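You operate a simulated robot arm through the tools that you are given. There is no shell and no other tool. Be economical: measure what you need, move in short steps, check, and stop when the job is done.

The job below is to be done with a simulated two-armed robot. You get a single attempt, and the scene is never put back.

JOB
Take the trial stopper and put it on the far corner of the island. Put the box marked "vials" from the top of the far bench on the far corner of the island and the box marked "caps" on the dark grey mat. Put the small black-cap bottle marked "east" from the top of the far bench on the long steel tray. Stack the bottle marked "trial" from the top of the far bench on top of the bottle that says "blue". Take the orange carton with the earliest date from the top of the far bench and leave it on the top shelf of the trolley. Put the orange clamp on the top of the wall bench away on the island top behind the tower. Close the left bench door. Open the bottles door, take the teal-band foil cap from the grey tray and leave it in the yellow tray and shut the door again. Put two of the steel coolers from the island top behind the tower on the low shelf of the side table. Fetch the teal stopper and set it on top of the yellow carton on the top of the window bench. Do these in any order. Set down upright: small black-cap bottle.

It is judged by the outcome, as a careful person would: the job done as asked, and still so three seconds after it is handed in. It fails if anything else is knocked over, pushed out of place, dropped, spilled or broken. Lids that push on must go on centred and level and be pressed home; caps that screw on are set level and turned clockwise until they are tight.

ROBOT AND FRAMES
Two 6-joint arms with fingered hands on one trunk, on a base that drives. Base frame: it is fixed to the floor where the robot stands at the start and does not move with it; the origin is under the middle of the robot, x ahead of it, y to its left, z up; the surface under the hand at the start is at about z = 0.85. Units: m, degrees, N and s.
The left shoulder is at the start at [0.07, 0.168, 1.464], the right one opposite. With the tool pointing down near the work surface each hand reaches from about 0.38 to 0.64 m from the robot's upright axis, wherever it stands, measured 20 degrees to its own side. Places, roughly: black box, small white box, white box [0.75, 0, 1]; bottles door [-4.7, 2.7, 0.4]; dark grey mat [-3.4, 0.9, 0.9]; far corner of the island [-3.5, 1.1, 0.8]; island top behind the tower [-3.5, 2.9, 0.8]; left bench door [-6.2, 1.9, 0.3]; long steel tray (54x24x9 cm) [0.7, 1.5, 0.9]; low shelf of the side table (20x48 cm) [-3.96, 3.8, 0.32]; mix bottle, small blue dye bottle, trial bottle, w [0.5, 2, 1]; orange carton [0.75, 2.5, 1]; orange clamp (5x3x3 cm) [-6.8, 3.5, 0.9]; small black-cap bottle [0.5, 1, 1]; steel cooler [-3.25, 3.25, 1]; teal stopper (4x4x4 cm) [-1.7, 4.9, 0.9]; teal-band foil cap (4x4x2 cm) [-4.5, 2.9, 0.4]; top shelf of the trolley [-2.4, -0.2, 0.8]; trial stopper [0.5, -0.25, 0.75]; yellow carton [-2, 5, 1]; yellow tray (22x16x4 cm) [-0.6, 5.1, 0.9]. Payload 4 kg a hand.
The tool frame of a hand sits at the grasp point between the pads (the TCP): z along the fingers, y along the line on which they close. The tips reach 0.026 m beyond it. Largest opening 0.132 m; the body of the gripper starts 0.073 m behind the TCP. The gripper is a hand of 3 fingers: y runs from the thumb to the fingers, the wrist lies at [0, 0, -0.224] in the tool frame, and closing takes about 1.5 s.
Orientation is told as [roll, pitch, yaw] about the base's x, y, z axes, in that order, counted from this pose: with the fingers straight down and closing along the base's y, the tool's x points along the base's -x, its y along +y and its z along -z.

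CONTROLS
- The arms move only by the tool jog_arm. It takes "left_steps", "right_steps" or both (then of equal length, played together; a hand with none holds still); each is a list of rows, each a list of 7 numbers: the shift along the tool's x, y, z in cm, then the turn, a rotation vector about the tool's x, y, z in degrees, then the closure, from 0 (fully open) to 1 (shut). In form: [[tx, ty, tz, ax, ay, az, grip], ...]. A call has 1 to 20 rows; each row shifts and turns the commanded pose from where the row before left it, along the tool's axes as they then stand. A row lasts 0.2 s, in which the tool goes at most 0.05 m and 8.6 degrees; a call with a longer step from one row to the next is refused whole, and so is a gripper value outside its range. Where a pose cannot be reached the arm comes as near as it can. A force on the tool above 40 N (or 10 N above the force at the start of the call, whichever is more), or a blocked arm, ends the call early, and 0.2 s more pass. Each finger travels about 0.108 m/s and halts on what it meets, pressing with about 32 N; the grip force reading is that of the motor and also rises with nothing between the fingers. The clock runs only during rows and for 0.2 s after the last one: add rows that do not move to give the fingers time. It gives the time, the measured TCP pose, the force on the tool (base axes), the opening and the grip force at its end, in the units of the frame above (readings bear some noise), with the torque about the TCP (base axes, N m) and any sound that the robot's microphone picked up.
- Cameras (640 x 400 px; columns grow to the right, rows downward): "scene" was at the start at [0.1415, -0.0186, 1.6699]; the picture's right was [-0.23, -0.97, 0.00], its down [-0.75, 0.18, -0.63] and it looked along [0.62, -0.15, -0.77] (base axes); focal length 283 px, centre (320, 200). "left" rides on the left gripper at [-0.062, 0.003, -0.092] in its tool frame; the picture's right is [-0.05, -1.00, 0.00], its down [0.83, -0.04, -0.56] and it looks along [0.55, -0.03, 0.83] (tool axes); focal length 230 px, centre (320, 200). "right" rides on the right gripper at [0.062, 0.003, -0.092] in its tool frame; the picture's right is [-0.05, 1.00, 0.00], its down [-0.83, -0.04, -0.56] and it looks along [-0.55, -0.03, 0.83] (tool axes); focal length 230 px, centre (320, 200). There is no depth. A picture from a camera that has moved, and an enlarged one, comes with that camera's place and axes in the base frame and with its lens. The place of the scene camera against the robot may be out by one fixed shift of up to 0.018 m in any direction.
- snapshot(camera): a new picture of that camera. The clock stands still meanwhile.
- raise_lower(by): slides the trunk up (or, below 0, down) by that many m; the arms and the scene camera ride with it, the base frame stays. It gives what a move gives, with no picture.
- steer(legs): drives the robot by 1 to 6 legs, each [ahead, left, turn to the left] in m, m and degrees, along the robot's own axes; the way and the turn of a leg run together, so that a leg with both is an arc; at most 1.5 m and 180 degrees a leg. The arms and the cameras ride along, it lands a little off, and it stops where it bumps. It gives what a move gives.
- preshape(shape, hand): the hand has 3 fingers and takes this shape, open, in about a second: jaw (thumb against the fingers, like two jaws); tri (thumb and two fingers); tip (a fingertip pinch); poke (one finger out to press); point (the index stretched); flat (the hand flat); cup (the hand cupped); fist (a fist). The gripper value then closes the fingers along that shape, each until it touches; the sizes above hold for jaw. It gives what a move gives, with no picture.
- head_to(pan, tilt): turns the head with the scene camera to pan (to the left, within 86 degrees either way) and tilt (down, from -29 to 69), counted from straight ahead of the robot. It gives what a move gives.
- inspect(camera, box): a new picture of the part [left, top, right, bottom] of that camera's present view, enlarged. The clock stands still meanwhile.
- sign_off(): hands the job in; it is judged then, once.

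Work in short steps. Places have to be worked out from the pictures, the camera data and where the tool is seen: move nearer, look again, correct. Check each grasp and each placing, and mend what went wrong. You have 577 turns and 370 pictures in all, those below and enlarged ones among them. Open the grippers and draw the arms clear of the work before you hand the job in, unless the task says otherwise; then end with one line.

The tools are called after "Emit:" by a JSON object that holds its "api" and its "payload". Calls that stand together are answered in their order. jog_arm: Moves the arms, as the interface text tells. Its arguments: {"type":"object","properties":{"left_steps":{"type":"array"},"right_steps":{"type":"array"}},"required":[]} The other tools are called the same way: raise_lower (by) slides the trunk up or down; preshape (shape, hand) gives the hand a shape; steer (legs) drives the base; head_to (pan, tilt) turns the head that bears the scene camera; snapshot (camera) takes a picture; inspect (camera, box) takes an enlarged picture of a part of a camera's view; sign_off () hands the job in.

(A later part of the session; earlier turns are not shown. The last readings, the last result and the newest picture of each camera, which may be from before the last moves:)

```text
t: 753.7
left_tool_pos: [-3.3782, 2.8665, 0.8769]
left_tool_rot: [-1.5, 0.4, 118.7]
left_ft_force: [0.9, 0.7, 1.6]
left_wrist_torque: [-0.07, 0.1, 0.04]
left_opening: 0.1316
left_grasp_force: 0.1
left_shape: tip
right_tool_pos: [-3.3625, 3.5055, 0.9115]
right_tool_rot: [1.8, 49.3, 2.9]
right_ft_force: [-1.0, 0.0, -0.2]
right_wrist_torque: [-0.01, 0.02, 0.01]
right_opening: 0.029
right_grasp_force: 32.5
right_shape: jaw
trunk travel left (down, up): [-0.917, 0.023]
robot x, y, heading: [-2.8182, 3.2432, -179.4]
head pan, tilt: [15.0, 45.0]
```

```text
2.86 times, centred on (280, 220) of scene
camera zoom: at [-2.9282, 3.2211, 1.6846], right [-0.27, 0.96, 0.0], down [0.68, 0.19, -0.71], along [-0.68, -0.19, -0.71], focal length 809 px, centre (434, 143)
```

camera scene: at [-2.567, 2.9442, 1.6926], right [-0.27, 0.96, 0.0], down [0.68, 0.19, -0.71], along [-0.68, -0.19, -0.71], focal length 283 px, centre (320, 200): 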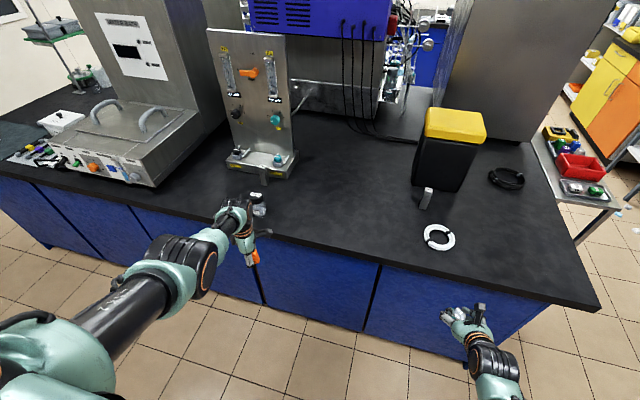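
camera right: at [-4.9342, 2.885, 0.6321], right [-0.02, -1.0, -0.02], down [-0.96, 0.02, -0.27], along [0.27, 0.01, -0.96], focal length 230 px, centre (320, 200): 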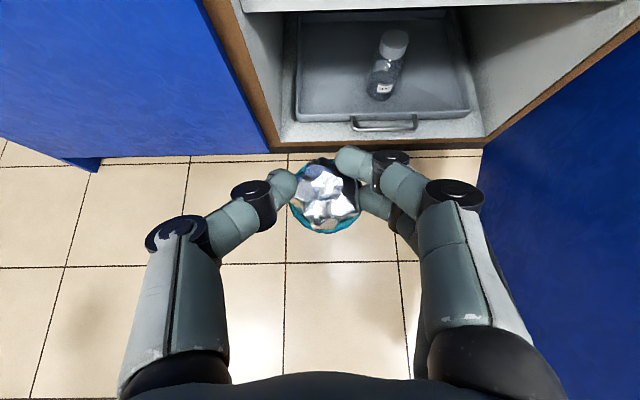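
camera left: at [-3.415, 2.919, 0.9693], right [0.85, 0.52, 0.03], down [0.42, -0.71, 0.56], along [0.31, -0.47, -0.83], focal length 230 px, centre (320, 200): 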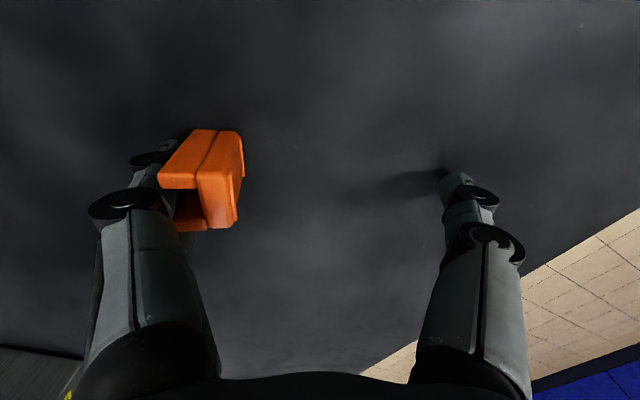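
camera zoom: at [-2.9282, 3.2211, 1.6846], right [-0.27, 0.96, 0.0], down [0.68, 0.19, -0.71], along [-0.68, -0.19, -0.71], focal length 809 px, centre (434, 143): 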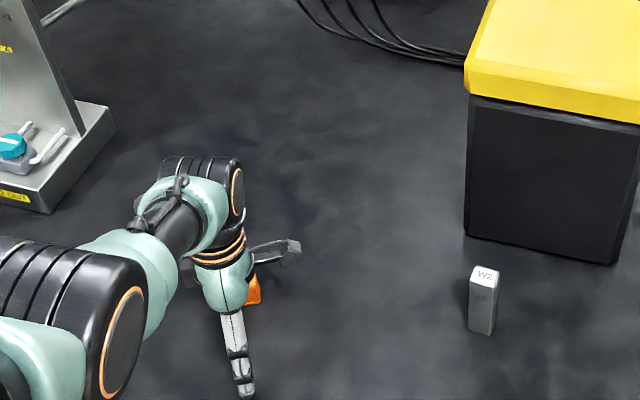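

I'll keep it trapped, deliver the cap first, then use the freed right hand to take the clamp off. Close, rise, and back off toward the window bench.

Emit:
{"api": "jog_arm", "payload": {"left_steps": [[0, 0, 0, 0, 0, 0, 0.3], [0, 0, 0, 0, 0, 0, 0.6], [0, 0, 0, 0, 0, 0, 0.95], [0, 0, -2, 0, 0, 0, 0.95], [0, 0, -3, 0, 0, 0, 0.95]]}}

Emit:
{"api": "steer", "payload": {"legs": [[-0.6, 0, 0], [-0.5, 0, 0], [0, -0.55, -90], [0.5, -0.3, 0]]}}

Emit:
{"api": "head_to", "payload": {"pan": -10, "tilt": 35}}

Emit:
{"api": "snapshot", "payload": {"camera": "scene"}}

```text
t: 754.9
left_tool_pos: [-3.3793, 2.8693, 0.9273]
left_tool_rot: [-1.4, 0.4, 118.7]
left_ft_force: [0.0, -0.5, -0.5]
left_wrist_torque: [-0.01, 0.01, 0.0]
left_opening: 0.0014
left_grasp_force: 32.3
left_shape: tip
right_tool_pos: [-3.3626, 3.5058, 0.9115]
right_tool_rot: [1.8, 49.3, 2.9]
right_ft_force: [0.2, -0.2, 0.1]
right_wrist_torque: [-0.03, 0.02, 0.0]
right_opening: 0.0289
right_grasp_force: 31.9
right_shape: jaw
trunk travel left (down, up): [-0.917, 0.023]
robot x, y, heading: [-2.8161, 3.2452, -179.7]
head pan, tilt: [15.0, 45.0]
```

```text
t: 767.6
left_tool_pos: [-1.4383, 4.6695, 0.929]
left_tool_rot: [-1.5, 0.4, 28.5]
left_ft_force: [-0.8, 0.5, -0.9]
left_wrist_torque: [0.01, 0.01, 0.02]
left_opening: 0.0011
left_grasp_force: 31.7
left_shape: tip
right_tool_pos: [-0.8004, 4.6517, 0.9124]
right_tool_rot: [1.9, 49.5, -87.3]
right_ft_force: [0.5, 0.6, -0.1]
right_wrist_torque: [-0.02, -0.01, 0.01]
right_opening: 0.0285
right_grasp_force: 31.8
right_shape: jaw
trunk travel left (down, up): [-0.917, 0.023]
robot x, y, heading: [-1.0608, 4.106, 90.5]
head pan, tilt: [15.0, 45.0]
cut short: leg 3
```

```text
t: 768.5
left_tool_pos: [-1.4368, 4.6717, 0.9273]
left_tool_rot: [-1.5, 0.4, 28.5]
left_ft_force: [0.2, -0.6, -0.1]
left_wrist_torque: [0.01, -0.05, 0.01]
left_opening: 0.0013
left_grasp_force: 32.0
left_shape: tip
right_tool_pos: [-0.8003, 4.6529, 0.9111]
right_tool_rot: [1.8, 49.3, -87.3]
right_ft_force: [-0.3, 0.0, -0.6]
right_wrist_torque: [-0.04, -0.04, 0.0]
right_opening: 0.0289
right_grasp_force: 32.0
right_shape: jaw
trunk travel left (down, up): [-0.917, 0.023]
robot x, y, heading: [-1.0619, 4.107, 90.2]
head pan, tilt: [-10.0, 35.0]
```

```text
106 pictures are left
camera scene: at [-1.0318, 4.2427, 1.6993], right [0.99, -0.17, 0.0], down [-0.1, -0.57, -0.82], along [0.14, 0.81, -0.57], focal length 283 px, centre (320, 200)
```

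scene: 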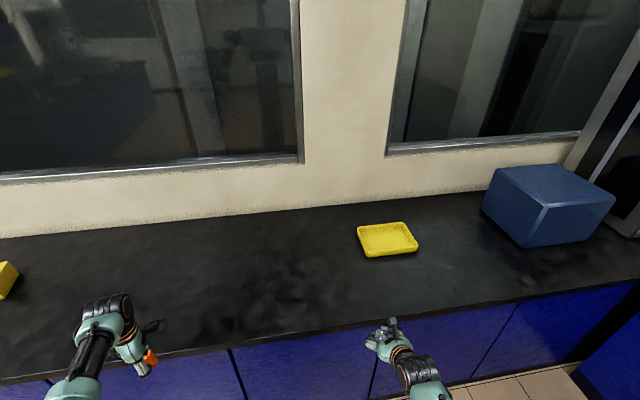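

Yellow tray centre ≈[-0.59, 5.09]. Raise the right hand a little and drive up to it.

Emit:
{"api": "jog_arm", "payload": {"right_steps": [[1.9, 0, -1.6, 0, 0, 0, 0.95], [1.9, 0, -1.6, 0, 0, 0, 0.95]]}}

Emit:
{"api": "steer", "payload": {"legs": [[0, -0.2, 0], [0.36, 0, 0]]}}

Emit:
{"api": "snapshot", "payload": {"camera": "right"}}

```text
t: 769.1
left_tool_pos: [-1.4369, 4.6717, 0.9261]
left_tool_rot: [-1.5, 0.3, 28.4]
left_ft_force: [0.5, 0.4, -0.8]
left_wrist_torque: [0.02, 0.01, 0.04]
left_opening: 0.0011
left_grasp_force: 32.3
left_shape: tip
right_tool_pos: [-0.8009, 4.6528, 0.9621]
right_tool_rot: [1.9, 49.3, -87.2]
right_ft_force: [-0.6, -0.4, -1.0]
right_wrist_torque: [0.01, 0.0, -0.03]
right_opening: 0.0292
right_grasp_force: 32.4
right_shape: jaw
trunk travel left (down, up): [-0.917, 0.023]
robot x, y, heading: [-1.06, 4.1027, 90.1]
head pan, tilt: [-10.0, 35.0]
```

```text
t: 772.6
left_tool_pos: [-1.2399, 5.0281, 0.9283]
left_tool_rot: [-1.4, 0.5, 28.4]
left_ft_force: [1.1, 0.6, -0.1]
left_wrist_torque: [0.02, -0.01, 0.0]
left_opening: 0.0012
left_grasp_force: 31.8
left_shape: tip
right_tool_pos: [-0.6033, 5.0102, 0.9625]
right_tool_rot: [1.7, 49.4, -87.4]
right_ft_force: [-0.4, -0.8, -0.1]
right_wrist_torque: [0.02, 0.0, 0.0]
right_opening: 0.0287
right_grasp_force: 32.7
right_shape: jaw
trunk travel left (down, up): [-0.917, 0.023]
robot x, y, heading: [-0.8669, 4.4647, 90.3]
head pan, tilt: [-10.0, 35.0]
```

```text
105 pictures are left
camera right: at [-0.6021, 4.9806, 1.0677], right [1.0, -0.01, -0.02], down [-0.02, -0.96, -0.27], along [-0.01, 0.27, -0.96], focal length 230 px, centre (320, 200)
```

right: 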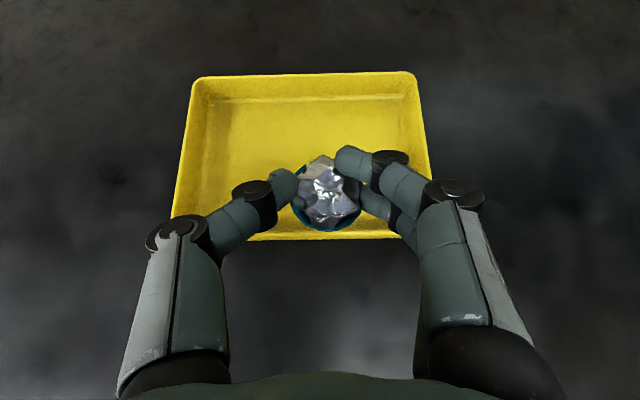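

Move 6.5 cm forward over the tray centre and lower to contact.

Emit:
{"api": "jog_arm", "payload": {"right_steps": [[1.4, 0, 1.7, 0, 0, 0, 0.95], [1.4, 0, 1.7, 0, 0, 0, 0.95], [1.4, 0, 1.6, 0, 0, 0, 0.95], [-1.2, 0, 1.0, 0, 0, 0, 0.95], [-1.2, 0, 1.0, 0, 0, 0, 0.95], [-0.8, 0, 0.65, 0, 0, 0, 0.95], [0, 0, 0, 0, 0, 0, 0.95]]}}

Emit:
{"api": "snapshot", "payload": {"camera": "right"}}

```text
t: 774.2
left_tool_pos: [-1.2388, 5.0296, 0.9275]
left_tool_rot: [-1.5, 0.4, 28.4]
left_ft_force: [-0.4, 0.4, -0.9]
left_wrist_torque: [-0.01, -0.01, 0.0]
left_opening: 0.0011
left_grasp_force: 32.0
left_shape: tip
right_tool_pos: [-0.6039, 5.0746, 0.9194]
right_tool_rot: [2.0, 49.3, -87.3]
right_ft_force: [-0.1, 1.2, -0.2]
right_wrist_torque: [0.0, 0.01, 0.0]
right_opening: 0.0287
right_grasp_force: 32.0
right_shape: jaw
trunk travel left (down, up): [-0.917, 0.023]
robot x, y, heading: [-0.8654, 4.4613, 90.1]
head pan, tilt: [-10.0, 35.0]
```

```text
104 pictures are left
camera right: at [-0.6024, 5.0461, 1.0246], right [1.0, -0.01, -0.02], down [-0.02, -0.96, -0.27], along [-0.01, 0.27, -0.96], focal length 230 px, centre (320, 200)
```

right: 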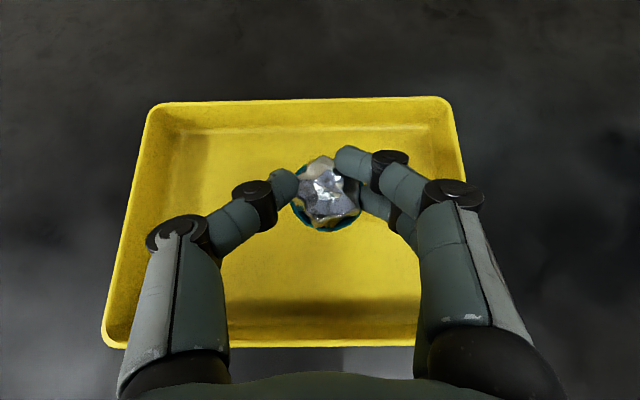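

Over the tray centre. Lower the last bit and release.

Emit:
{"api": "jog_arm", "payload": {"right_steps": [[-0.4, 0, 0.33, 0, 0, 0, 0.95], [-0.4, 0, 0.33, 0, 0, 0, 0.95], [-0.3, 0, 0.25, 0, 0, 0, 0.95], [-0.3, 0, 0.25, 0, 0, 0, 0.95], [-0.3, 0, 0.25, 0, 0, 0, 0.95]]}}

Emit:
{"api": "jog_arm", "payload": {"right_steps": [[0, 0, 0, 0, 0, 0, 0.8], [0, 0, 0, 0, 0, 0, 0.65], [0, 0, 0, 0, 0, 0, 0.5], [0, 0, 0, 0, 0, 0, 0.4], [1, 0, -2, 0, 0, 0, 0.4], [1.5, 0, -2, 0, 0, 0, 0.4], [2, 0, -2, 0, 0, 0, 0.4], [2, 0, -2, 0, 0, 0, 0.4]]}}

Emit:
{"api": "snapshot", "payload": {"camera": "right"}}

```text
t: 775.4
left_tool_pos: [-1.2396, 5.03, 0.9271]
left_tool_rot: [-1.5, 0.5, 28.4]
left_ft_force: [0.1, 0.6, 0.2]
left_wrist_torque: [0.0, 0.03, 0.04]
left_opening: 0.0013
left_grasp_force: 32.2
left_shape: tip
right_tool_pos: [-0.6038, 5.0752, 0.897]
right_tool_rot: [1.9, 49.4, -87.3]
right_ft_force: [0.4, 0.3, -0.4]
right_wrist_torque: [-0.01, 0.04, 0.04]
right_opening: 0.0286
right_grasp_force: 32.8
right_shape: jaw
trunk travel left (down, up): [-0.917, 0.023]
robot x, y, heading: [-0.8647, 4.4667, 90.3]
head pan, tilt: [-10.0, 35.0]
```

```text
t: 777.2
left_tool_pos: [-1.2407, 5.0297, 0.9286]
left_tool_rot: [-1.4, 0.5, 28.4]
left_ft_force: [0.6, 0.5, -1.1]
left_wrist_torque: [0.01, 0.0, -0.03]
left_opening: 0.0012
left_grasp_force: 32.0
left_shape: tip
right_tool_pos: [-0.6059, 5.0555, 0.9986]
right_tool_rot: [1.7, 49.3, -87.3]
right_ft_force: [0.5, 1.0, -0.1]
right_wrist_torque: [-0.01, 0.01, 0.03]
right_opening: 0.0787
right_grasp_force: 0.0
right_shape: jaw
trunk travel left (down, up): [-0.917, 0.023]
robot x, y, heading: [-0.8677, 4.4656, 90.1]
head pan, tilt: [-10.0, 35.0]
```

```text
103 pictures are left
camera right: at [-0.6042, 5.027, 1.1039], right [1.0, -0.01, -0.02], down [-0.02, -0.96, -0.27], along [-0.01, 0.27, -0.96], focal length 230 px, centre (320, 200)
```

right: 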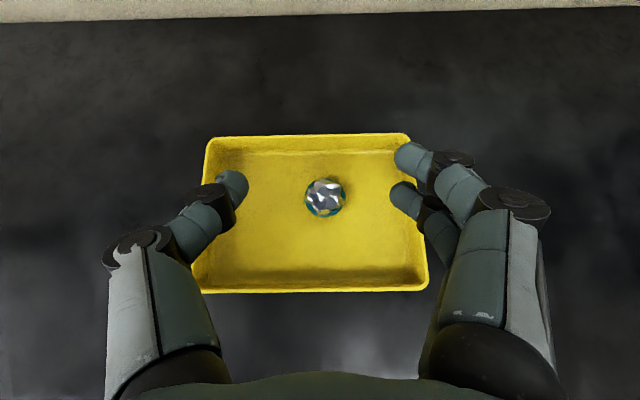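

Cap is in the yellow tray. Back off and move left along the window bench to the teal stopper.

Emit:
{"api": "steer", "payload": {"legs": [[-0.4, 0, 0], [0, 1.05, 0]]}}

Emit:
{"api": "head_to", "payload": {"pan": 0, "tilt": 40}}

Emit:
{"api": "snapshot", "payload": {"camera": "scene"}}

```text
t: 784.7
left_tool_pos: [-2.2808, 4.6184, 0.9277]
left_tool_rot: [-1.5, 0.4, 28.6]
left_ft_force: [0.1, 0.1, 0.7]
left_wrist_torque: [0.01, 0.0, -0.01]
left_opening: 0.0013
left_grasp_force: 32.3
left_shape: tip
right_tool_pos: [-1.6469, 4.646, 0.9967]
right_tool_rot: [1.7, 49.4, -87.1]
right_ft_force: [0.6, -0.3, 0.6]
right_wrist_torque: [0.04, -0.02, -0.04]
right_opening: 0.0783
right_grasp_force: 0.0
right_shape: jaw
trunk travel left (down, up): [-0.917, 0.023]
robot x, y, heading: [-1.905, 4.053, 90.1]
head pan, tilt: [-10.0, 35.0]
```

```text
t: 785.4
left_tool_pos: [-2.2815, 4.619, 0.9265]
left_tool_rot: [-1.5, 0.4, 28.6]
left_ft_force: [0.5, 0.5, 0.2]
left_wrist_torque: [0.06, 0.02, 0.02]
left_opening: 0.0012
left_grasp_force: 32.1
left_shape: tip
right_tool_pos: [-1.6492, 4.6463, 0.9982]
right_tool_rot: [1.8, 49.4, -87.1]
right_ft_force: [0.5, -0.1, -0.8]
right_wrist_torque: [0.0, -0.03, 0.0]
right_opening: 0.0788
right_grasp_force: 0.0
right_shape: jaw
trunk travel left (down, up): [-0.917, 0.023]
robot x, y, heading: [-1.9066, 4.0556, 90.7]
head pan, tilt: [0.0, 40.0]
```

```text
102 pictures are left
camera scene: at [-1.8902, 4.1889, 1.6918], right [1.0, 0.01, 0.0], down [0.01, -0.64, -0.77], along [-0.01, 0.77, -0.64], focal length 283 px, centre (320, 200)
```

scene: 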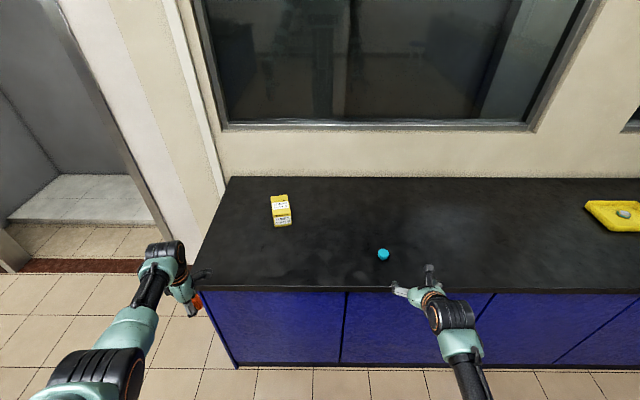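

Teal stopper ≈[-1.662, 4.855]; yellow carton ≈[-2.066, 5.065]. Drive ahead and look with the right camera.

Emit:
{"api": "steer", "payload": {"legs": [[0.16, 0.005, -0.5]]}}

Emit:
{"api": "snapshot", "payload": {"camera": "right"}}

```text
t: 786.8
left_tool_pos: [-2.2812, 4.7802, 0.9282]
left_tool_rot: [-1.4, 0.4, 28.0]
left_ft_force: [0.3, -0.3, -0.2]
left_wrist_torque: [0.01, 0.02, -0.02]
left_opening: 0.0013
left_grasp_force: 31.6
left_shape: tip
right_tool_pos: [-1.6462, 4.8008, 0.9992]
right_tool_rot: [1.8, 49.4, -87.8]
right_ft_force: [0.5, 0.0, 0.3]
right_wrist_torque: [0.03, 0.03, 0.03]
right_opening: 0.0787
right_grasp_force: 0.0
right_shape: jaw
trunk travel left (down, up): [-0.917, 0.023]
robot x, y, heading: [-1.91, 4.2141, 90.0]
head pan, tilt: [0.0, 40.0]
```

```text
101 pictures are left
camera right: at [-1.6453, 4.7723, 1.105], right [1.0, -0.02, -0.02], down [-0.02, -0.96, -0.27], along [-0.01, 0.27, -0.96], focal length 230 px, centre (320, 200)
```

right: 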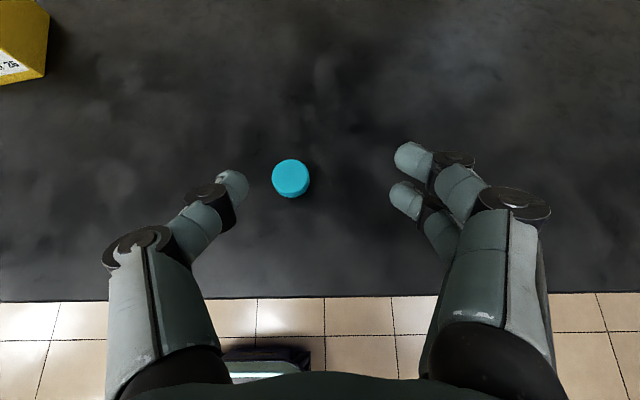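

Stopper at ≈[-1.677, 4.858]. Descend onto it.

Emit:
{"api": "jog_arm", "payload": {"right_steps": [[-1.2, -1.5, 2.2, 0, 0, 0, 0.4], [-1.2, -1.6, 2.2, 0, 0, 0, 0.4], [-1.2, 0, 2.2, 0, 0, 0, 0.4], [-1.2, 0, 2.2, 0, 0, 0, 0.4], [0, 0, 0, 0, 0, 0, 0.4]]}}

Emit:
{"api": "snapshot", "payload": {"camera": "right"}}

```text
t: 788.0
left_tool_pos: [-2.2801, 4.7817, 0.927]
left_tool_rot: [-1.5, 0.5, 28.0]
left_ft_force: [0.8, 0.1, 0.3]
left_wrist_torque: [0.0, -0.06, 0.0]
left_opening: 0.0014
left_grasp_force: 32.2
left_shape: tip
right_tool_pos: [-1.6777, 4.8389, 0.9051]
right_tool_rot: [1.9, 49.2, -87.7]
right_ft_force: [-1.3, 1.2, -0.4]
right_wrist_torque: [-0.03, 0.04, -0.02]
right_opening: 0.0786
right_grasp_force: 0.1
right_shape: jaw
trunk travel left (down, up): [-0.917, 0.023]
robot x, y, heading: [-1.9067, 4.2167, 90.0]
head pan, tilt: [0.0, 40.0]
```

```text
100 pictures are left
camera right: at [-1.6755, 4.8102, 1.0095], right [1.0, -0.02, -0.02], down [-0.02, -0.96, -0.27], along [-0.01, 0.27, -0.96], focal length 230 px, centre (320, 200)
```

right: 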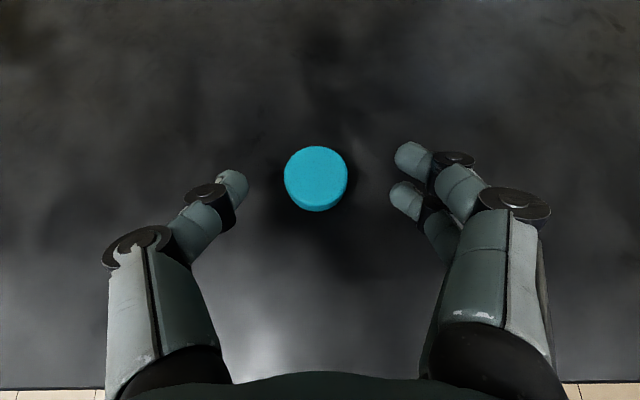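

Emit:
{"api": "jog_arm", "payload": {"right_steps": [[-0.5, 0, 1.15, 0, 0, 0, 0.4], [-0.5, 0, 1.15, 0, 0, 0, 0.45], [0, 0, 0, 0, 0, 0, 0.65], [0, 0, 0, 0, 0, 0, 0.8], [0, 0, 0, 0, 0, 0, 0.95], [0, 0, 0, 0, 0, 0, 0.95]]}}

Emit:
{"api": "snapshot", "payload": {"camera": "right"}}

```text
t: 789.4
left_tool_pos: [-2.2808, 4.783, 0.9266]
left_tool_rot: [-1.5, 0.4, 28.0]
left_ft_force: [-0.5, 0.6, -0.4]
left_wrist_torque: [0.01, -0.01, 0.03]
left_opening: 0.0011
left_grasp_force: 31.7
left_shape: tip
right_tool_pos: [-1.6755, 4.85, 0.8814]
right_tool_rot: [1.8, 49.3, -87.7]
right_ft_force: [-0.7, 0.7, 0.1]
right_wrist_torque: [0.0, -0.01, 0.0]
right_opening: 0.0281
right_grasp_force: 32.1
right_shape: jaw
trunk travel left (down, up): [-0.917, 0.023]
robot x, y, heading: [-1.9107, 4.2136, 89.8]
head pan, tilt: [0.0, 40.0]
```

```text
99 pictures are left
camera right: at [-1.6749, 4.8211, 0.9867], right [1.0, -0.02, -0.02], down [-0.02, -0.96, -0.27], along [-0.01, 0.27, -0.96], focal length 230 px, centre (320, 200)
```

right: 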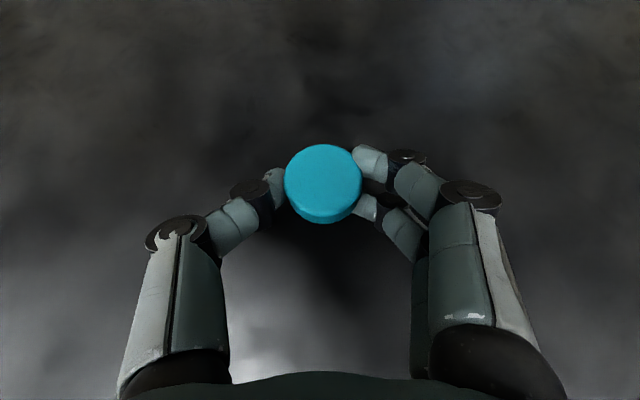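

Stopper held upright. Lift it and shift left to the yellow carton.

Emit:
{"api": "jog_arm", "payload": {"right_steps": [[2.3, 0, -1.9, 0, 0, 0, 0.95], [2.3, 0, -1.9, 0, 0, 0, 0.95], [2.3, 0, -1.9, 0, 0, 0, 0.95], [2.3, 0, -1.9, 0, 0, 0, 0.95], [1.5, 0, -1.3, 0, 0, 0, 0.95]]}}

Emit:
{"api": "steer", "payload": {"legs": [[0, 0.39, 0], [0.12, 0, 0]]}}

Emit:
{"api": "snapshot", "payload": {"camera": "right"}}

Emit:
{"api": "snapshot", "payload": {"camera": "scene"}}

```text
t: 790.6
left_tool_pos: [-2.28, 4.7818, 0.9265]
left_tool_rot: [-1.5, 0.3, 28.0]
left_ft_force: [0.5, 0.4, -0.1]
left_wrist_torque: [-0.01, -0.01, 0.0]
left_opening: 0.001
left_grasp_force: 31.8
left_shape: tip
right_tool_pos: [-1.679, 4.8513, 1.0196]
right_tool_rot: [1.9, 49.2, -87.7]
right_ft_force: [0.4, -0.1, -0.2]
right_wrist_torque: [0.04, 0.01, -0.03]
right_opening: 0.0279
right_grasp_force: 31.9
right_shape: jaw
trunk travel left (down, up): [-0.917, 0.023]
robot x, y, heading: [-1.9083, 4.2169, 90.0]
head pan, tilt: [0.0, 40.0]
```

```text
t: 793.9
left_tool_pos: [-2.672, 4.9041, 0.928]
left_tool_rot: [-1.4, 0.4, 27.8]
left_ft_force: [1.0, 0.4, -0.5]
left_wrist_torque: [0.02, -0.03, 0.03]
left_opening: 0.0011
left_grasp_force: 31.7
left_shape: tip
right_tool_pos: [-2.0697, 4.9694, 1.022]
right_tool_rot: [1.9, 49.4, -87.8]
right_ft_force: [0.1, -0.6, 0.2]
right_wrist_torque: [-0.01, 0.02, 0.0]
right_opening: 0.0281
right_grasp_force: 31.9
right_shape: jaw
trunk travel left (down, up): [-0.917, 0.023]
robot x, y, heading: [-2.3046, 4.3353, 90.0]
head pan, tilt: [0.0, 40.0]
```

```text
98 pictures are left
camera right: at [-2.0685, 4.9412, 1.1262], right [1.0, -0.02, -0.02], down [-0.03, -0.96, -0.27], along [-0.01, 0.27, -0.96], focal length 230 px, centre (320, 200)
```

right: 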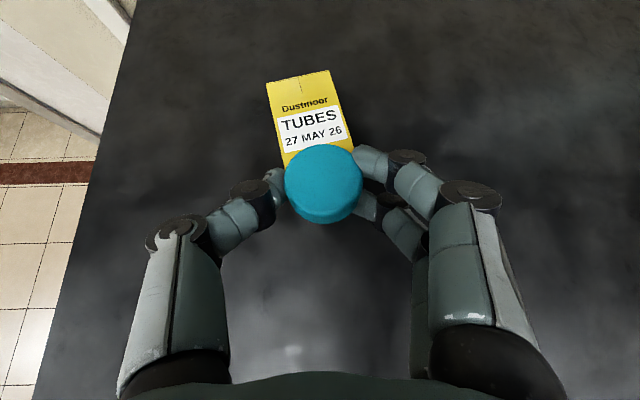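

```text
97 pictures are left
camera scene: at [-2.2869, 4.4664, 1.6922], right [1.0, -0.01, 0.0], down [0.0, -0.64, -0.77], along [0.01, 0.77, -0.64], focal length 283 px, centre (320, 200)
```

scene: 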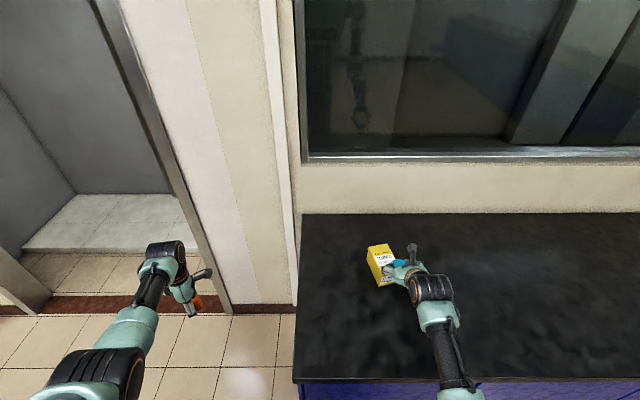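

Carton top centre ≈[-2.083, 5.09], top z≈0.91. Drive ahead 0.1 m, then re-check.

Emit:
{"api": "steer", "payload": {"legs": [[0.1, 0.01, 0]]}}

Emit:
{"api": "snapshot", "payload": {"camera": "right"}}

Emit:
{"api": "inspect", "payload": {"camera": "scene", "box": [320, 200, 480, 320]}}

```text
t: 795.1
left_tool_pos: [-2.6804, 4.9999, 0.9288]
left_tool_rot: [-1.3, 0.4, 27.7]
left_ft_force: [1.2, -1.0, 0.5]
left_wrist_torque: [0.03, -0.03, 0.0]
left_opening: 0.0014
left_grasp_force: 32.3
left_shape: tip
right_tool_pos: [-2.0791, 5.0668, 1.022]
right_tool_rot: [1.8, 49.4, -88.1]
right_ft_force: [-0.6, 0.5, 0.3]
right_wrist_torque: [0.02, -0.02, 0.0]
right_opening: 0.0282
right_grasp_force: 32.0
right_shape: jaw
trunk travel left (down, up): [-0.917, 0.023]
robot x, y, heading: [-2.3139, 4.4358, 89.5]
head pan, tilt: [0.0, 40.0]
```

```text
96 pictures are left
camera right: at [-2.0772, 5.0379, 1.1269], right [1.0, -0.02, -0.02], down [-0.03, -0.96, -0.27], along [-0.01, 0.27, -0.96], focal length 230 px, centre (320, 200)
```

right: 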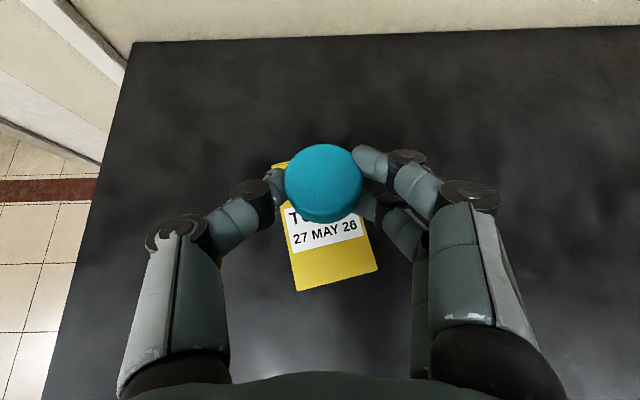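

```text
3.33 times, centred on (400, 260) of scene
camera zoom: at [-2.2949, 4.5622, 1.6925], right [1.0, -0.01, 0.0], down [0.0, -0.64, -0.77], along [0.0, 0.77, -0.64], focal length 944 px, centre (53, 0)
```

zoom: 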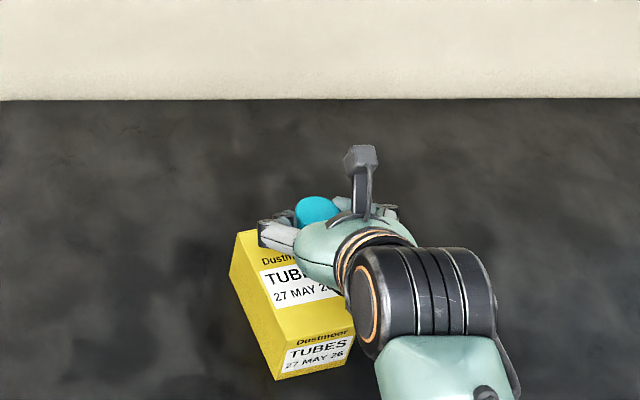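

Stopper is centred over the carton. Lower, then slowly to contact.

Emit:
{"api": "jog_arm", "payload": {"right_steps": [[-1.53, 0.2, 1.29, 0, 0, 0, 0.95], [-1.53, 0, 1.29, 0, 0, 0, 0.95], [-0.4, 0, 0.33, 0, 0, 0, 0.95], [-0.3, 0, 0.25, 0, 0, 0, 0.95], [-0.3, 0, 0.25, 0, 0, 0, 0.95], [-0.3, 0, 0.25, 0, 0, 0, 0.95], [-0.3, 0, 0.25, 0, 0, 0, 0.95]]}}

Emit:
{"api": "snapshot", "payload": {"camera": "right"}}

```text
t: 796.7
left_tool_pos: [-2.6811, 5.0038, 0.9259]
left_tool_rot: [-1.6, 0.5, 27.8]
left_ft_force: [-0.4, -1.1, 0.1]
left_wrist_torque: [-0.01, 0.0, 0.0]
left_opening: 0.0012
left_grasp_force: 32.2
left_shape: tip
right_tool_pos: [-2.0754, 5.0702, 0.9579]
right_tool_rot: [1.8, 49.2, -88.0]
right_ft_force: [0.0, -0.3, -0.1]
right_wrist_torque: [-0.01, -0.02, 0.03]
right_opening: 0.0282
right_grasp_force: 31.6
right_shape: jaw
trunk travel left (down, up): [-0.917, 0.023]
robot x, y, heading: [-2.3116, 4.4356, 89.8]
head pan, tilt: [0.0, 40.0]
```

```text
94 pictures are left
camera right: at [-2.0746, 5.0418, 1.0635], right [1.0, -0.02, -0.02], down [-0.03, -0.96, -0.27], along [-0.01, 0.27, -0.96], focal length 230 px, centre (320, 200)
```

right: 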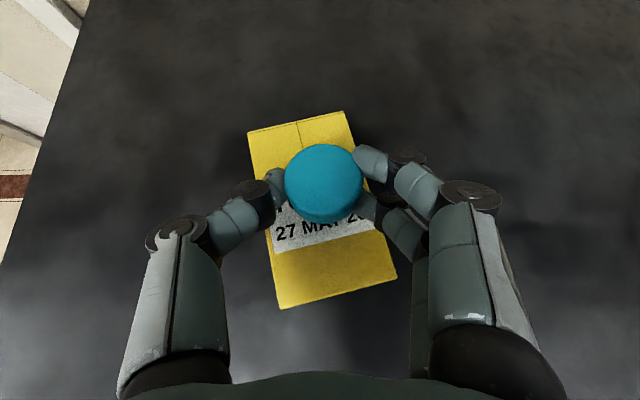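

Emit:
{"api": "jog_arm", "payload": {"right_steps": [[-0.3, 0, 0.25, 0, 0, 0, 0.95], [-0.3, 0, 0.25, 0, 0, 0, 0.95], [-0.23, 0, 0.2, 0, 0, 0, 0.95], [-0.23, 0, 0.2, 0, 0, 0, 0.95], [-0.23, 0, 0.2, 0, 0, 0, 0.95]]}}

```text
t: 797.9
left_tool_pos: [-2.6824, 5.0008, 0.9292]
left_tool_rot: [-1.4, 0.2, 27.8]
left_ft_force: [0.0, 0.1, -0.3]
left_wrist_torque: [0.0, 0.02, 0.02]
left_opening: 0.0014
left_grasp_force: 32.2
left_shape: tip
right_tool_pos: [-2.0755, 5.0693, 0.9497]
right_tool_rot: [1.9, 50.3, -87.8]
right_ft_force: [1.6, -2.6, 29.9]
right_wrist_torque: [0.38, -0.06, 0.01]
right_opening: 0.0286
right_grasp_force: 31.7
right_shape: jaw
trunk travel left (down, up): [-0.917, 0.023]
robot x, y, heading: [-2.3152, 4.4352, 89.8]
head pan, tilt: [0.0, 40.0]
```

Contact. Ease off, open, and withdraw.

Emit:
{"api": "jog_arm", "payload": {"right_steps": [[0.4, 0, -0.34, 0, 0, 0, 0.95], [0, 0, 0, 0, 0, 0, 0.8], [0, 0, 0, 0, 0, 0, 0.65], [0, 0, 0, 0, 0, 0, 0.5], [0, 0, 0, 0, 0, 0, 0.45], [0.5, 0, -2, 0, 0, 0, 0.45], [1, 0, -2.5, 0, 0, 0, 0.45], [1.5, 0, -2.5, 0, 0, 0, 0.45]]}}

Emit:
{"api": "snapshot", "payload": {"camera": "right"}}

```text
t: 799.7
left_tool_pos: [-2.6802, 5.0028, 0.9265]
left_tool_rot: [-1.6, 0.5, 27.7]
left_ft_force: [0.1, 0.0, 0.1]
left_wrist_torque: [-0.05, -0.02, 0.02]
left_opening: 0.001
left_grasp_force: 31.5
left_shape: tip
right_tool_pos: [-2.0769, 5.0345, 1.015]
right_tool_rot: [1.7, 49.1, -88.1]
right_ft_force: [0.1, 0.3, -0.9]
right_wrist_torque: [-0.01, 0.01, 0.01]
right_opening: 0.0727
right_grasp_force: 0.2
right_shape: jaw
trunk travel left (down, up): [-0.917, 0.023]
robot x, y, heading: [-2.3151, 4.4344, 89.6]
head pan, tilt: [0.0, 40.0]
```

```text
93 pictures are left
camera right: at [-2.0754, 5.007, 1.1202], right [1.0, -0.02, -0.02], down [-0.03, -0.96, -0.27], along [-0.01, 0.27, -0.96], focal length 230 px, centre (320, 200)
```

right: 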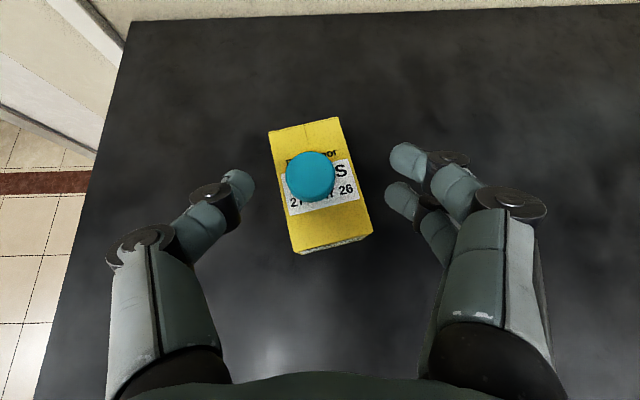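

Stopper sits on the yellow carton. Now return to the island to get the clamp off: drive back to the east side facing -x.

Emit:
{"api": "steer", "payload": {"legs": [[-0.5, 0, 0], [0, 0, 90], [0, 0.65, 0], [0.45, 0, 0]]}}

Emit:
{"api": "snapshot", "payload": {"camera": "left"}}

Emit:
{"api": "snapshot", "payload": {"camera": "scene"}}

```text
t: 811.9
left_tool_pos: [-3.3499, 2.9357, 0.9274]
left_tool_rot: [-1.6, 0.5, 116.9]
left_ft_force: [1.0, 0.3, 0.1]
left_wrist_torque: [0.01, 0.01, 0.04]
left_opening: 0.0011
left_grasp_force: 32.3
left_shape: tip
right_tool_pos: [-3.3727, 3.5406, 1.0154]
right_tool_rot: [1.8, 49.3, 1.1]
right_ft_force: [0.8, 0.2, 0.1]
right_wrist_torque: [0.02, 0.0, 0.01]
right_opening: 0.0726
right_grasp_force: 0.1
right_shape: jaw
trunk travel left (down, up): [-0.917, 0.023]
robot x, y, heading: [-2.7757, 3.298, 179.0]
head pan, tilt: [0.0, 40.0]
```

```text
92 pictures are left
camera left: at [-3.3841, 2.9877, 1.0198], right [0.87, 0.5, 0.03], down [0.4, -0.72, 0.56], along [0.3, -0.48, -0.83], focal length 230 px, centre (320, 200)
```

left: 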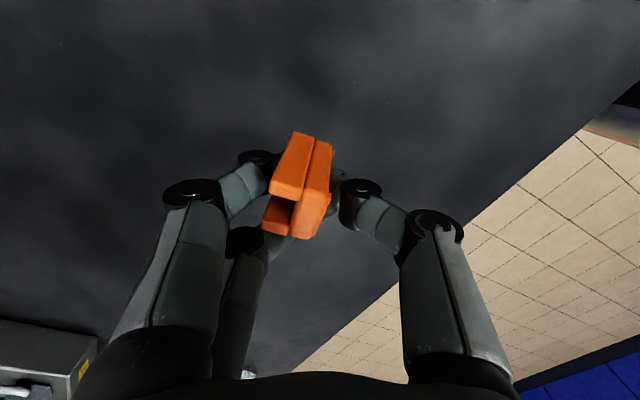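

```text
91 pictures are left
camera scene: at [-2.8927, 3.2961, 1.692], right [0.02, 1.0, 0.0], down [0.64, -0.01, -0.77], along [-0.77, 0.02, -0.64], focal length 283 px, centre (320, 200)
```

scene: 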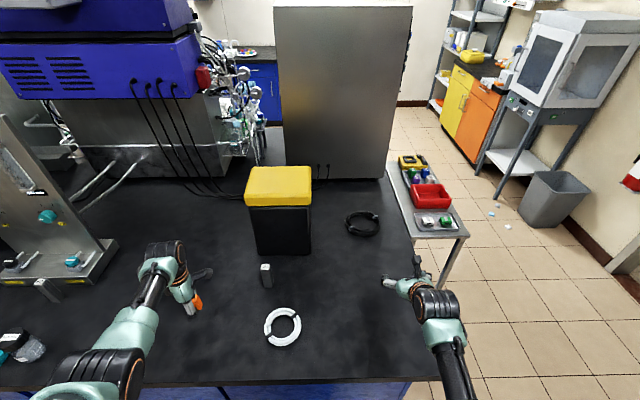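

Raise slightly and try the "point" shape, which may free or expose the clamp.

Emit:
{"api": "jog_arm", "payload": {"left_steps": [[0, 0, -1.5, 0, 0, 0, 0.95], [0, 0, 0, 0, 0, 0, 0.95]]}}

Emit:
{"api": "preshape", "payload": {"shape": "point", "hand": "left"}}

Emit:
{"api": "snapshot", "payload": {"camera": "left"}}

Emit:
{"api": "inspect", "payload": {"camera": "scene", "box": [100, 200, 300, 360]}}

```text
t: 812.5
left_tool_pos: [-3.3503, 2.9355, 0.9429]
left_tool_rot: [-1.6, 0.6, 116.9]
left_ft_force: [-0.2, 0.2, -0.1]
left_wrist_torque: [-0.02, -0.02, 0.0]
left_opening: 0.0009
left_grasp_force: 32.0
left_shape: tip
right_tool_pos: [-3.3743, 3.5409, 1.0153]
right_tool_rot: [1.8, 49.2, 1.1]
right_ft_force: [-0.4, -0.1, 0.4]
right_wrist_torque: [-0.02, 0.03, -0.01]
right_opening: 0.0726
right_grasp_force: 0.2
right_shape: jaw
trunk travel left (down, up): [-0.917, 0.023]
robot x, y, heading: [-2.7773, 3.2911, 178.6]
head pan, tilt: [0.0, 40.0]
```

```text
t: 813.4
left_tool_pos: [-3.3526, 2.9357, 0.9419]
left_tool_rot: [-1.6, 0.6, 116.9]
left_ft_force: [-1.0, 1.0, 0.0]
left_wrist_torque: [-0.02, 0.0, -0.01]
left_opening: 0.0
left_grasp_force: 0.0
left_shape: point
right_tool_pos: [-3.3747, 3.5396, 1.0154]
right_tool_rot: [1.8, 49.1, 1.1]
right_ft_force: [-0.7, 0.4, -0.6]
right_wrist_torque: [-0.01, 0.0, -0.02]
right_opening: 0.0726
right_grasp_force: 0.1
right_shape: jaw
trunk travel left (down, up): [-0.917, 0.023]
robot x, y, heading: [-2.7775, 3.2918, 178.6]
head pan, tilt: [0.0, 40.0]
```

```text
90 pictures are left
camera left: at [-3.3864, 2.9878, 1.0338], right [0.87, 0.5, 0.03], down [0.4, -0.72, 0.56], along [0.3, -0.48, -0.83], focal length 230 px, centre (320, 200)
```

left: 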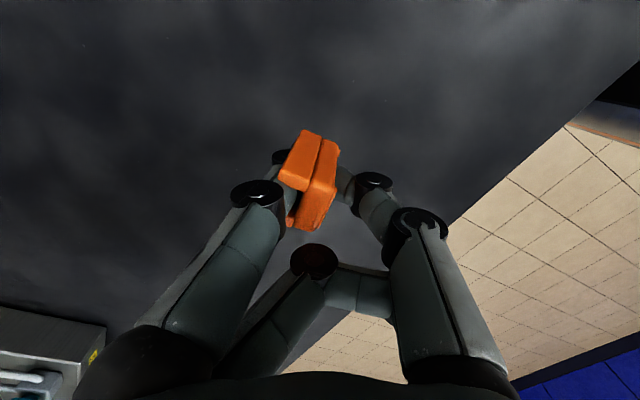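

```text
2.50 times, centred on (200, 280) of scene
camera zoom: at [-2.8951, 3.2961, 1.6918], right [0.02, 1.0, 0.0], down [0.64, -0.01, -0.77], along [-0.77, 0.02, -0.64], focal length 708 px, centre (620, 0)
```

zoom: 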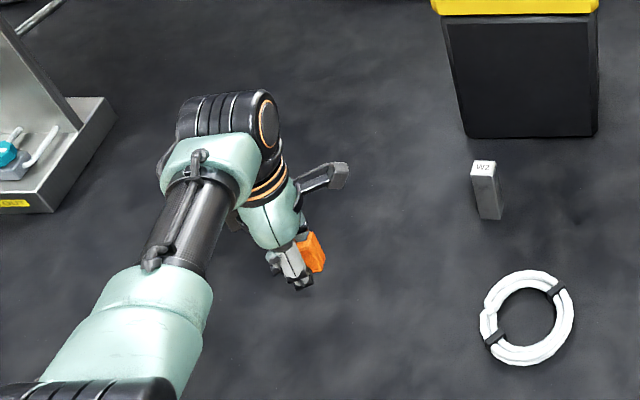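

The clamp is on the index finger. Try "flat" to extend it clear of the thumb.

Emit:
{"api": "preshape", "payload": {"shape": "flat", "hand": "left"}}

Emit:
{"api": "snapshot", "payload": {"camera": "left"}}

Emit:
{"api": "inspect", "payload": {"camera": "scene", "box": [100, 200, 300, 360]}}

```text
t: 814.3
left_tool_pos: [-3.3526, 2.936, 0.9419]
left_tool_rot: [-1.6, 0.5, 117.0]
left_ft_force: [0.4, 0.0, -0.6]
left_wrist_torque: [-0.02, 0.0, 0.02]
left_opening: 0.0001
left_grasp_force: 0.0
left_shape: flat
right_tool_pos: [-3.3744, 3.5414, 1.0148]
right_tool_rot: [1.8, 49.2, 1.0]
right_ft_force: [0.6, -1.2, 0.5]
right_wrist_torque: [-0.03, -0.01, -0.01]
right_opening: 0.0728
right_grasp_force: 0.1
right_shape: jaw
trunk travel left (down, up): [-0.917, 0.023]
robot x, y, heading: [-2.7767, 3.2911, 178.7]
head pan, tilt: [0.0, 40.0]
```

```text
88 pictures are left
camera left: at [-3.3861, 2.9879, 1.0339], right [0.87, 0.5, 0.03], down [0.4, -0.72, 0.56], along [0.3, -0.48, -0.83], focal length 230 px, centre (320, 200)
```

left: 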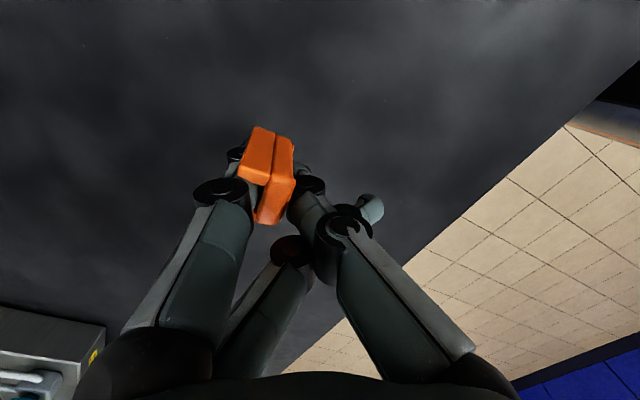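

```text
2.50 times, centred on (200, 280) of scene
camera zoom: at [-2.8948, 3.2961, 1.6918], right [0.02, 1.0, 0.0], down [0.64, -0.01, -0.77], along [-0.77, 0.02, -0.64], focal length 708 px, centre (620, 0)
```

zoom: 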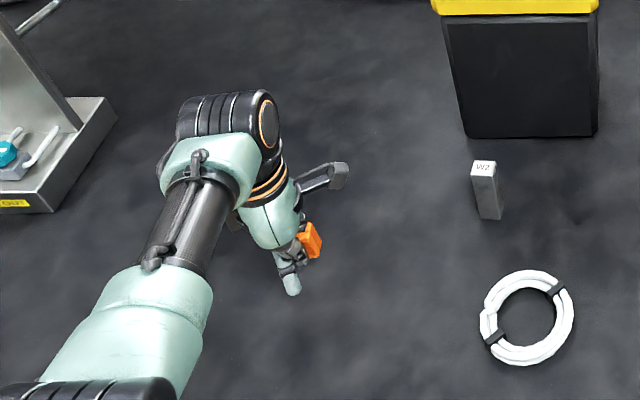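

The clamp hangs on the index tip, its back towards the robot and accessible. Bring the left hand towards the middle so the right hand can grip it.

Emit:
{"api": "steer", "payload": {"legs": [[0, 0.15, 1]]}}

Emit:
{"api": "jog_arm", "payload": {"left_steps": [[-3.3, -1.7, 0, 0, 0, 0, 0], [-3.3, -1.7, 0, 0, 0, 0, 0], [-3.3, -1.7, 0, 0, 0, 0, 0], [-3.3, -1.7, 0, 0, 0, 0, 0], [-3.3, -1.7, 0, 0, 0, 0, 0], [-3.3, -1.7, 0, 0, 0, 0, 0]]}}

Emit:
{"api": "steer", "payload": {"legs": [[0, 0.12, 0]]}}

Emit:
{"api": "snapshot", "payload": {"camera": "scene"}}

Emit:
{"api": "snapshot", "payload": {"camera": "left"}}

```text
t: 815.7
left_tool_pos: [-3.348, 2.7773, 0.9427]
left_tool_rot: [-1.5, 0.5, 117.9]
left_ft_force: [-0.3, 0.5, 0.3]
left_wrist_torque: [0.01, 0.0, 0.0]
left_opening: 0.0003
left_grasp_force: 0.1
left_shape: flat
right_tool_pos: [-3.3802, 3.3817, 1.0136]
right_tool_rot: [1.6, 49.2, 1.9]
right_ft_force: [0.4, 0.0, -0.5]
right_wrist_torque: [-0.01, 0.01, 0.02]
right_opening: 0.0725
right_grasp_force: 0.0
right_shape: jaw
trunk travel left (down, up): [-0.917, 0.023]
robot x, y, heading: [-2.7773, 3.142, 179.7]
head pan, tilt: [0.0, 40.0]
```

```text
t: 817.1
left_tool_pos: [-3.35, 2.9992, 0.9446]
left_tool_rot: [-1.6, 0.5, 117.9]
left_ft_force: [0.3, 0.5, -0.7]
left_wrist_torque: [0.01, 0.0, -0.05]
left_opening: 0.0001
left_grasp_force: 0.0
left_shape: flat
right_tool_pos: [-3.38, 3.3789, 1.0149]
right_tool_rot: [1.8, 49.3, 2.1]
right_ft_force: [-0.6, 0.5, -0.3]
right_wrist_torque: [0.01, 0.0, 0.0]
right_opening: 0.0726
right_grasp_force: 0.0
right_shape: jaw
trunk travel left (down, up): [-0.917, 0.023]
robot x, y, heading: [-2.7792, 3.1435, 179.9]
head pan, tilt: [0.0, 40.0]
```

```text
t: 818.4
left_tool_pos: [-3.3518, 2.8812, 0.9443]
left_tool_rot: [-1.5, 0.4, 117.8]
left_ft_force: [0.0, 0.3, -0.7]
left_wrist_torque: [-0.03, -0.01, 0.0]
left_opening: 0.0
left_grasp_force: 0.0
left_shape: flat
right_tool_pos: [-3.3801, 3.2625, 1.0155]
right_tool_rot: [1.7, 49.2, 2.0]
right_ft_force: [-0.2, -0.7, 0.1]
right_wrist_torque: [-0.04, 0.01, 0.0]
right_opening: 0.0728
right_grasp_force: 0.0
right_shape: jaw
trunk travel left (down, up): [-0.917, 0.023]
robot x, y, heading: [-2.7765, 3.0231, 179.9]
head pan, tilt: [0.0, 40.0]
```

```text
86 pictures are left
camera scene: at [-2.8973, 3.0271, 1.6918], right [0.01, 1.0, 0.0], down [0.64, -0.01, -0.77], along [-0.77, 0.0, -0.64], focal length 283 px, centre (320, 200)
```

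scene: 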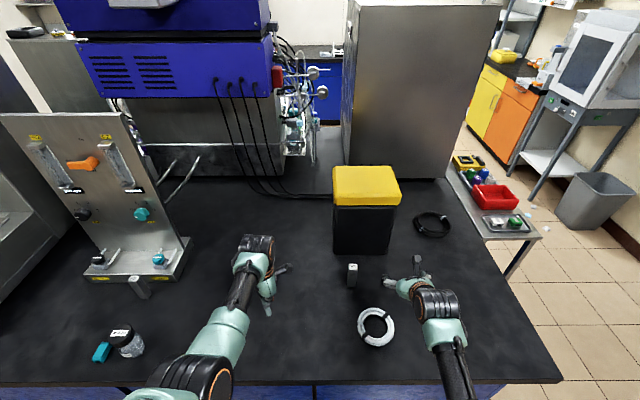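

```text
85 pictures are left
camera left: at [-3.3861, 2.9333, 1.0368], right [0.86, 0.51, 0.03], down [0.41, -0.72, 0.56], along [0.31, -0.47, -0.83], focal length 230 px, centre (320, 200)
```

left: 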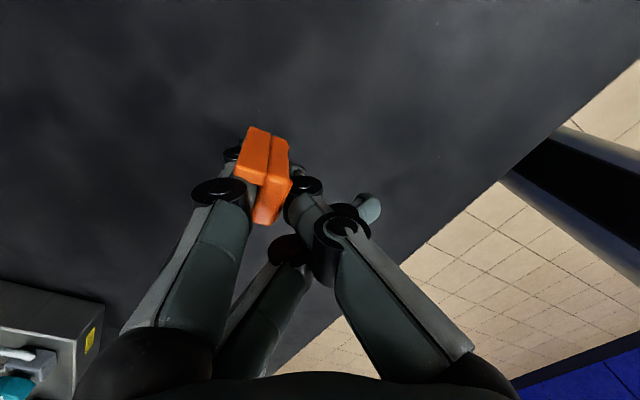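

Plan: the right hand, horizontal and yawed 27° left, comes in below the left palm, grips the clamp's ends and the left finger pulls out. First adjust heights: left up, trunk down, right hand level.

Emit:
{"api": "jog_arm", "payload": {"left_steps": [[0, 0, -2, 0, 0, 0, 0], [0, 0, -2, 0, 0, 0, 0], [0, 0, -2, 0, 0, 0, 0], [0, 0, -1, 0, 0, 0, 0], [0, 0, 0, 0, 0, 0, 0], [0, 0, 0, 0, 0, 0, 0]], "right_steps": [[0, 0, -2, 0, 7, 0, 0.2], [0, 0, -2, 0, 7, 0, 0.2], [0, 0, -2, 0, 7, 0, 0.2], [0, 0, -2, 0, 7, 0, 0.2], [0, 0, -2, 0, 7, 0, 0.2], [0, 0, -2, 0, 5, 0, 0.2]]}}

Emit:
{"api": "raise_lower", "payload": {"by": -0.07}}

Emit:
{"api": "jog_arm", "payload": {"right_steps": [[0, 0, 0, 7, 0, 0, 0.2], [0, 0, 0, 7, 0, 0, 0.2], [0, 0, 0, 7, 0, 0, 0.2], [0, 0, 0, 6, 0, 0, 0.2]]}}

Emit:
{"api": "snapshot", "payload": {"camera": "right"}}

```text
t: 819.8
left_tool_pos: [-3.3538, 2.8799, 1.0149]
left_tool_rot: [-1.6, 0.3, 117.7]
left_ft_force: [0.3, -0.2, -0.8]
left_wrist_torque: [0.01, -0.02, -0.02]
left_opening: 0.0
left_grasp_force: 0.1
left_shape: flat
right_tool_pos: [-3.2783, 3.2639, 1.0607]
right_tool_rot: [59.5, 88.7, 60.1]
right_ft_force: [0.2, -0.2, 0.2]
right_wrist_torque: [0.0, 0.02, 0.02]
right_opening: 0.1055
right_grasp_force: 0.0
right_shape: jaw
right hand out of reach, approached as far as the arm can: row 5
trunk travel left (down, up): [-0.917, 0.023]
robot x, y, heading: [-2.7833, 3.0241, 179.9]
head pan, tilt: [0.0, 40.0]
```

```text
t: 820.8
left_tool_pos: [-3.3536, 2.8798, 0.9442]
left_tool_rot: [-1.7, 0.4, 117.7]
left_ft_force: [-0.7, -0.4, -0.3]
left_wrist_torque: [0.02, 0.0, -0.03]
left_opening: 0.0
left_grasp_force: 0.0
left_shape: flat
right_tool_pos: [-3.2771, 3.265, 0.9896]
right_tool_rot: [58.1, 88.5, 58.8]
right_ft_force: [-0.1, 0.6, -0.3]
right_wrist_torque: [-0.04, -0.01, -0.01]
right_opening: 0.1055
right_grasp_force: 0.1
right_shape: jaw
trunk travel left (down, up): [-0.847, 0.093]
robot x, y, heading: [-2.7777, 3.0209, 179.8]
head pan, tilt: [0.0, 40.0]
```

```text
t: 821.8
left_tool_pos: [-3.3538, 2.8812, 0.944]
left_tool_rot: [-1.7, 0.5, 117.8]
left_ft_force: [0.6, 0.1, -0.8]
left_wrist_torque: [0.03, -0.01, -0.02]
left_opening: 0.0
left_grasp_force: 0.1
left_shape: flat
right_tool_pos: [-3.2774, 3.2652, 0.9899]
right_tool_rot: [27.7, 88.6, 55.5]
right_ft_force: [0.0, -0.3, -0.6]
right_wrist_torque: [0.01, -0.01, 0.0]
right_opening: 0.1056
right_grasp_force: 0.0
right_shape: jaw
trunk travel left (down, up): [-0.847, 0.093]
robot x, y, heading: [-2.7782, 3.0214, 179.8]
head pan, tilt: [0.0, 40.0]
```

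```text
84 pictures are left
camera right: at [-3.1998, 3.3106, 1.0518], right [-0.47, 0.88, -0.04], down [0.52, 0.24, -0.82], along [-0.71, -0.4, -0.57], focal length 230 px, centre (320, 200)
```

right: 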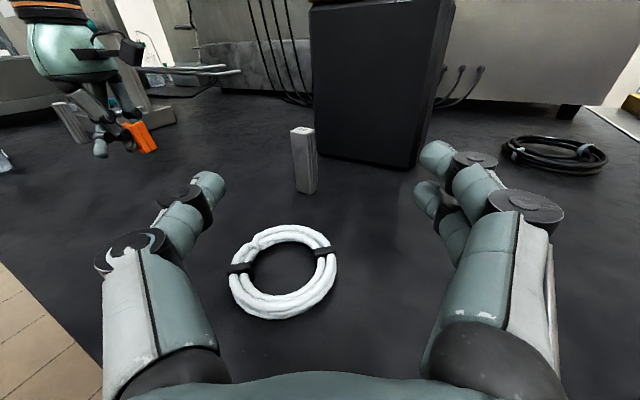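

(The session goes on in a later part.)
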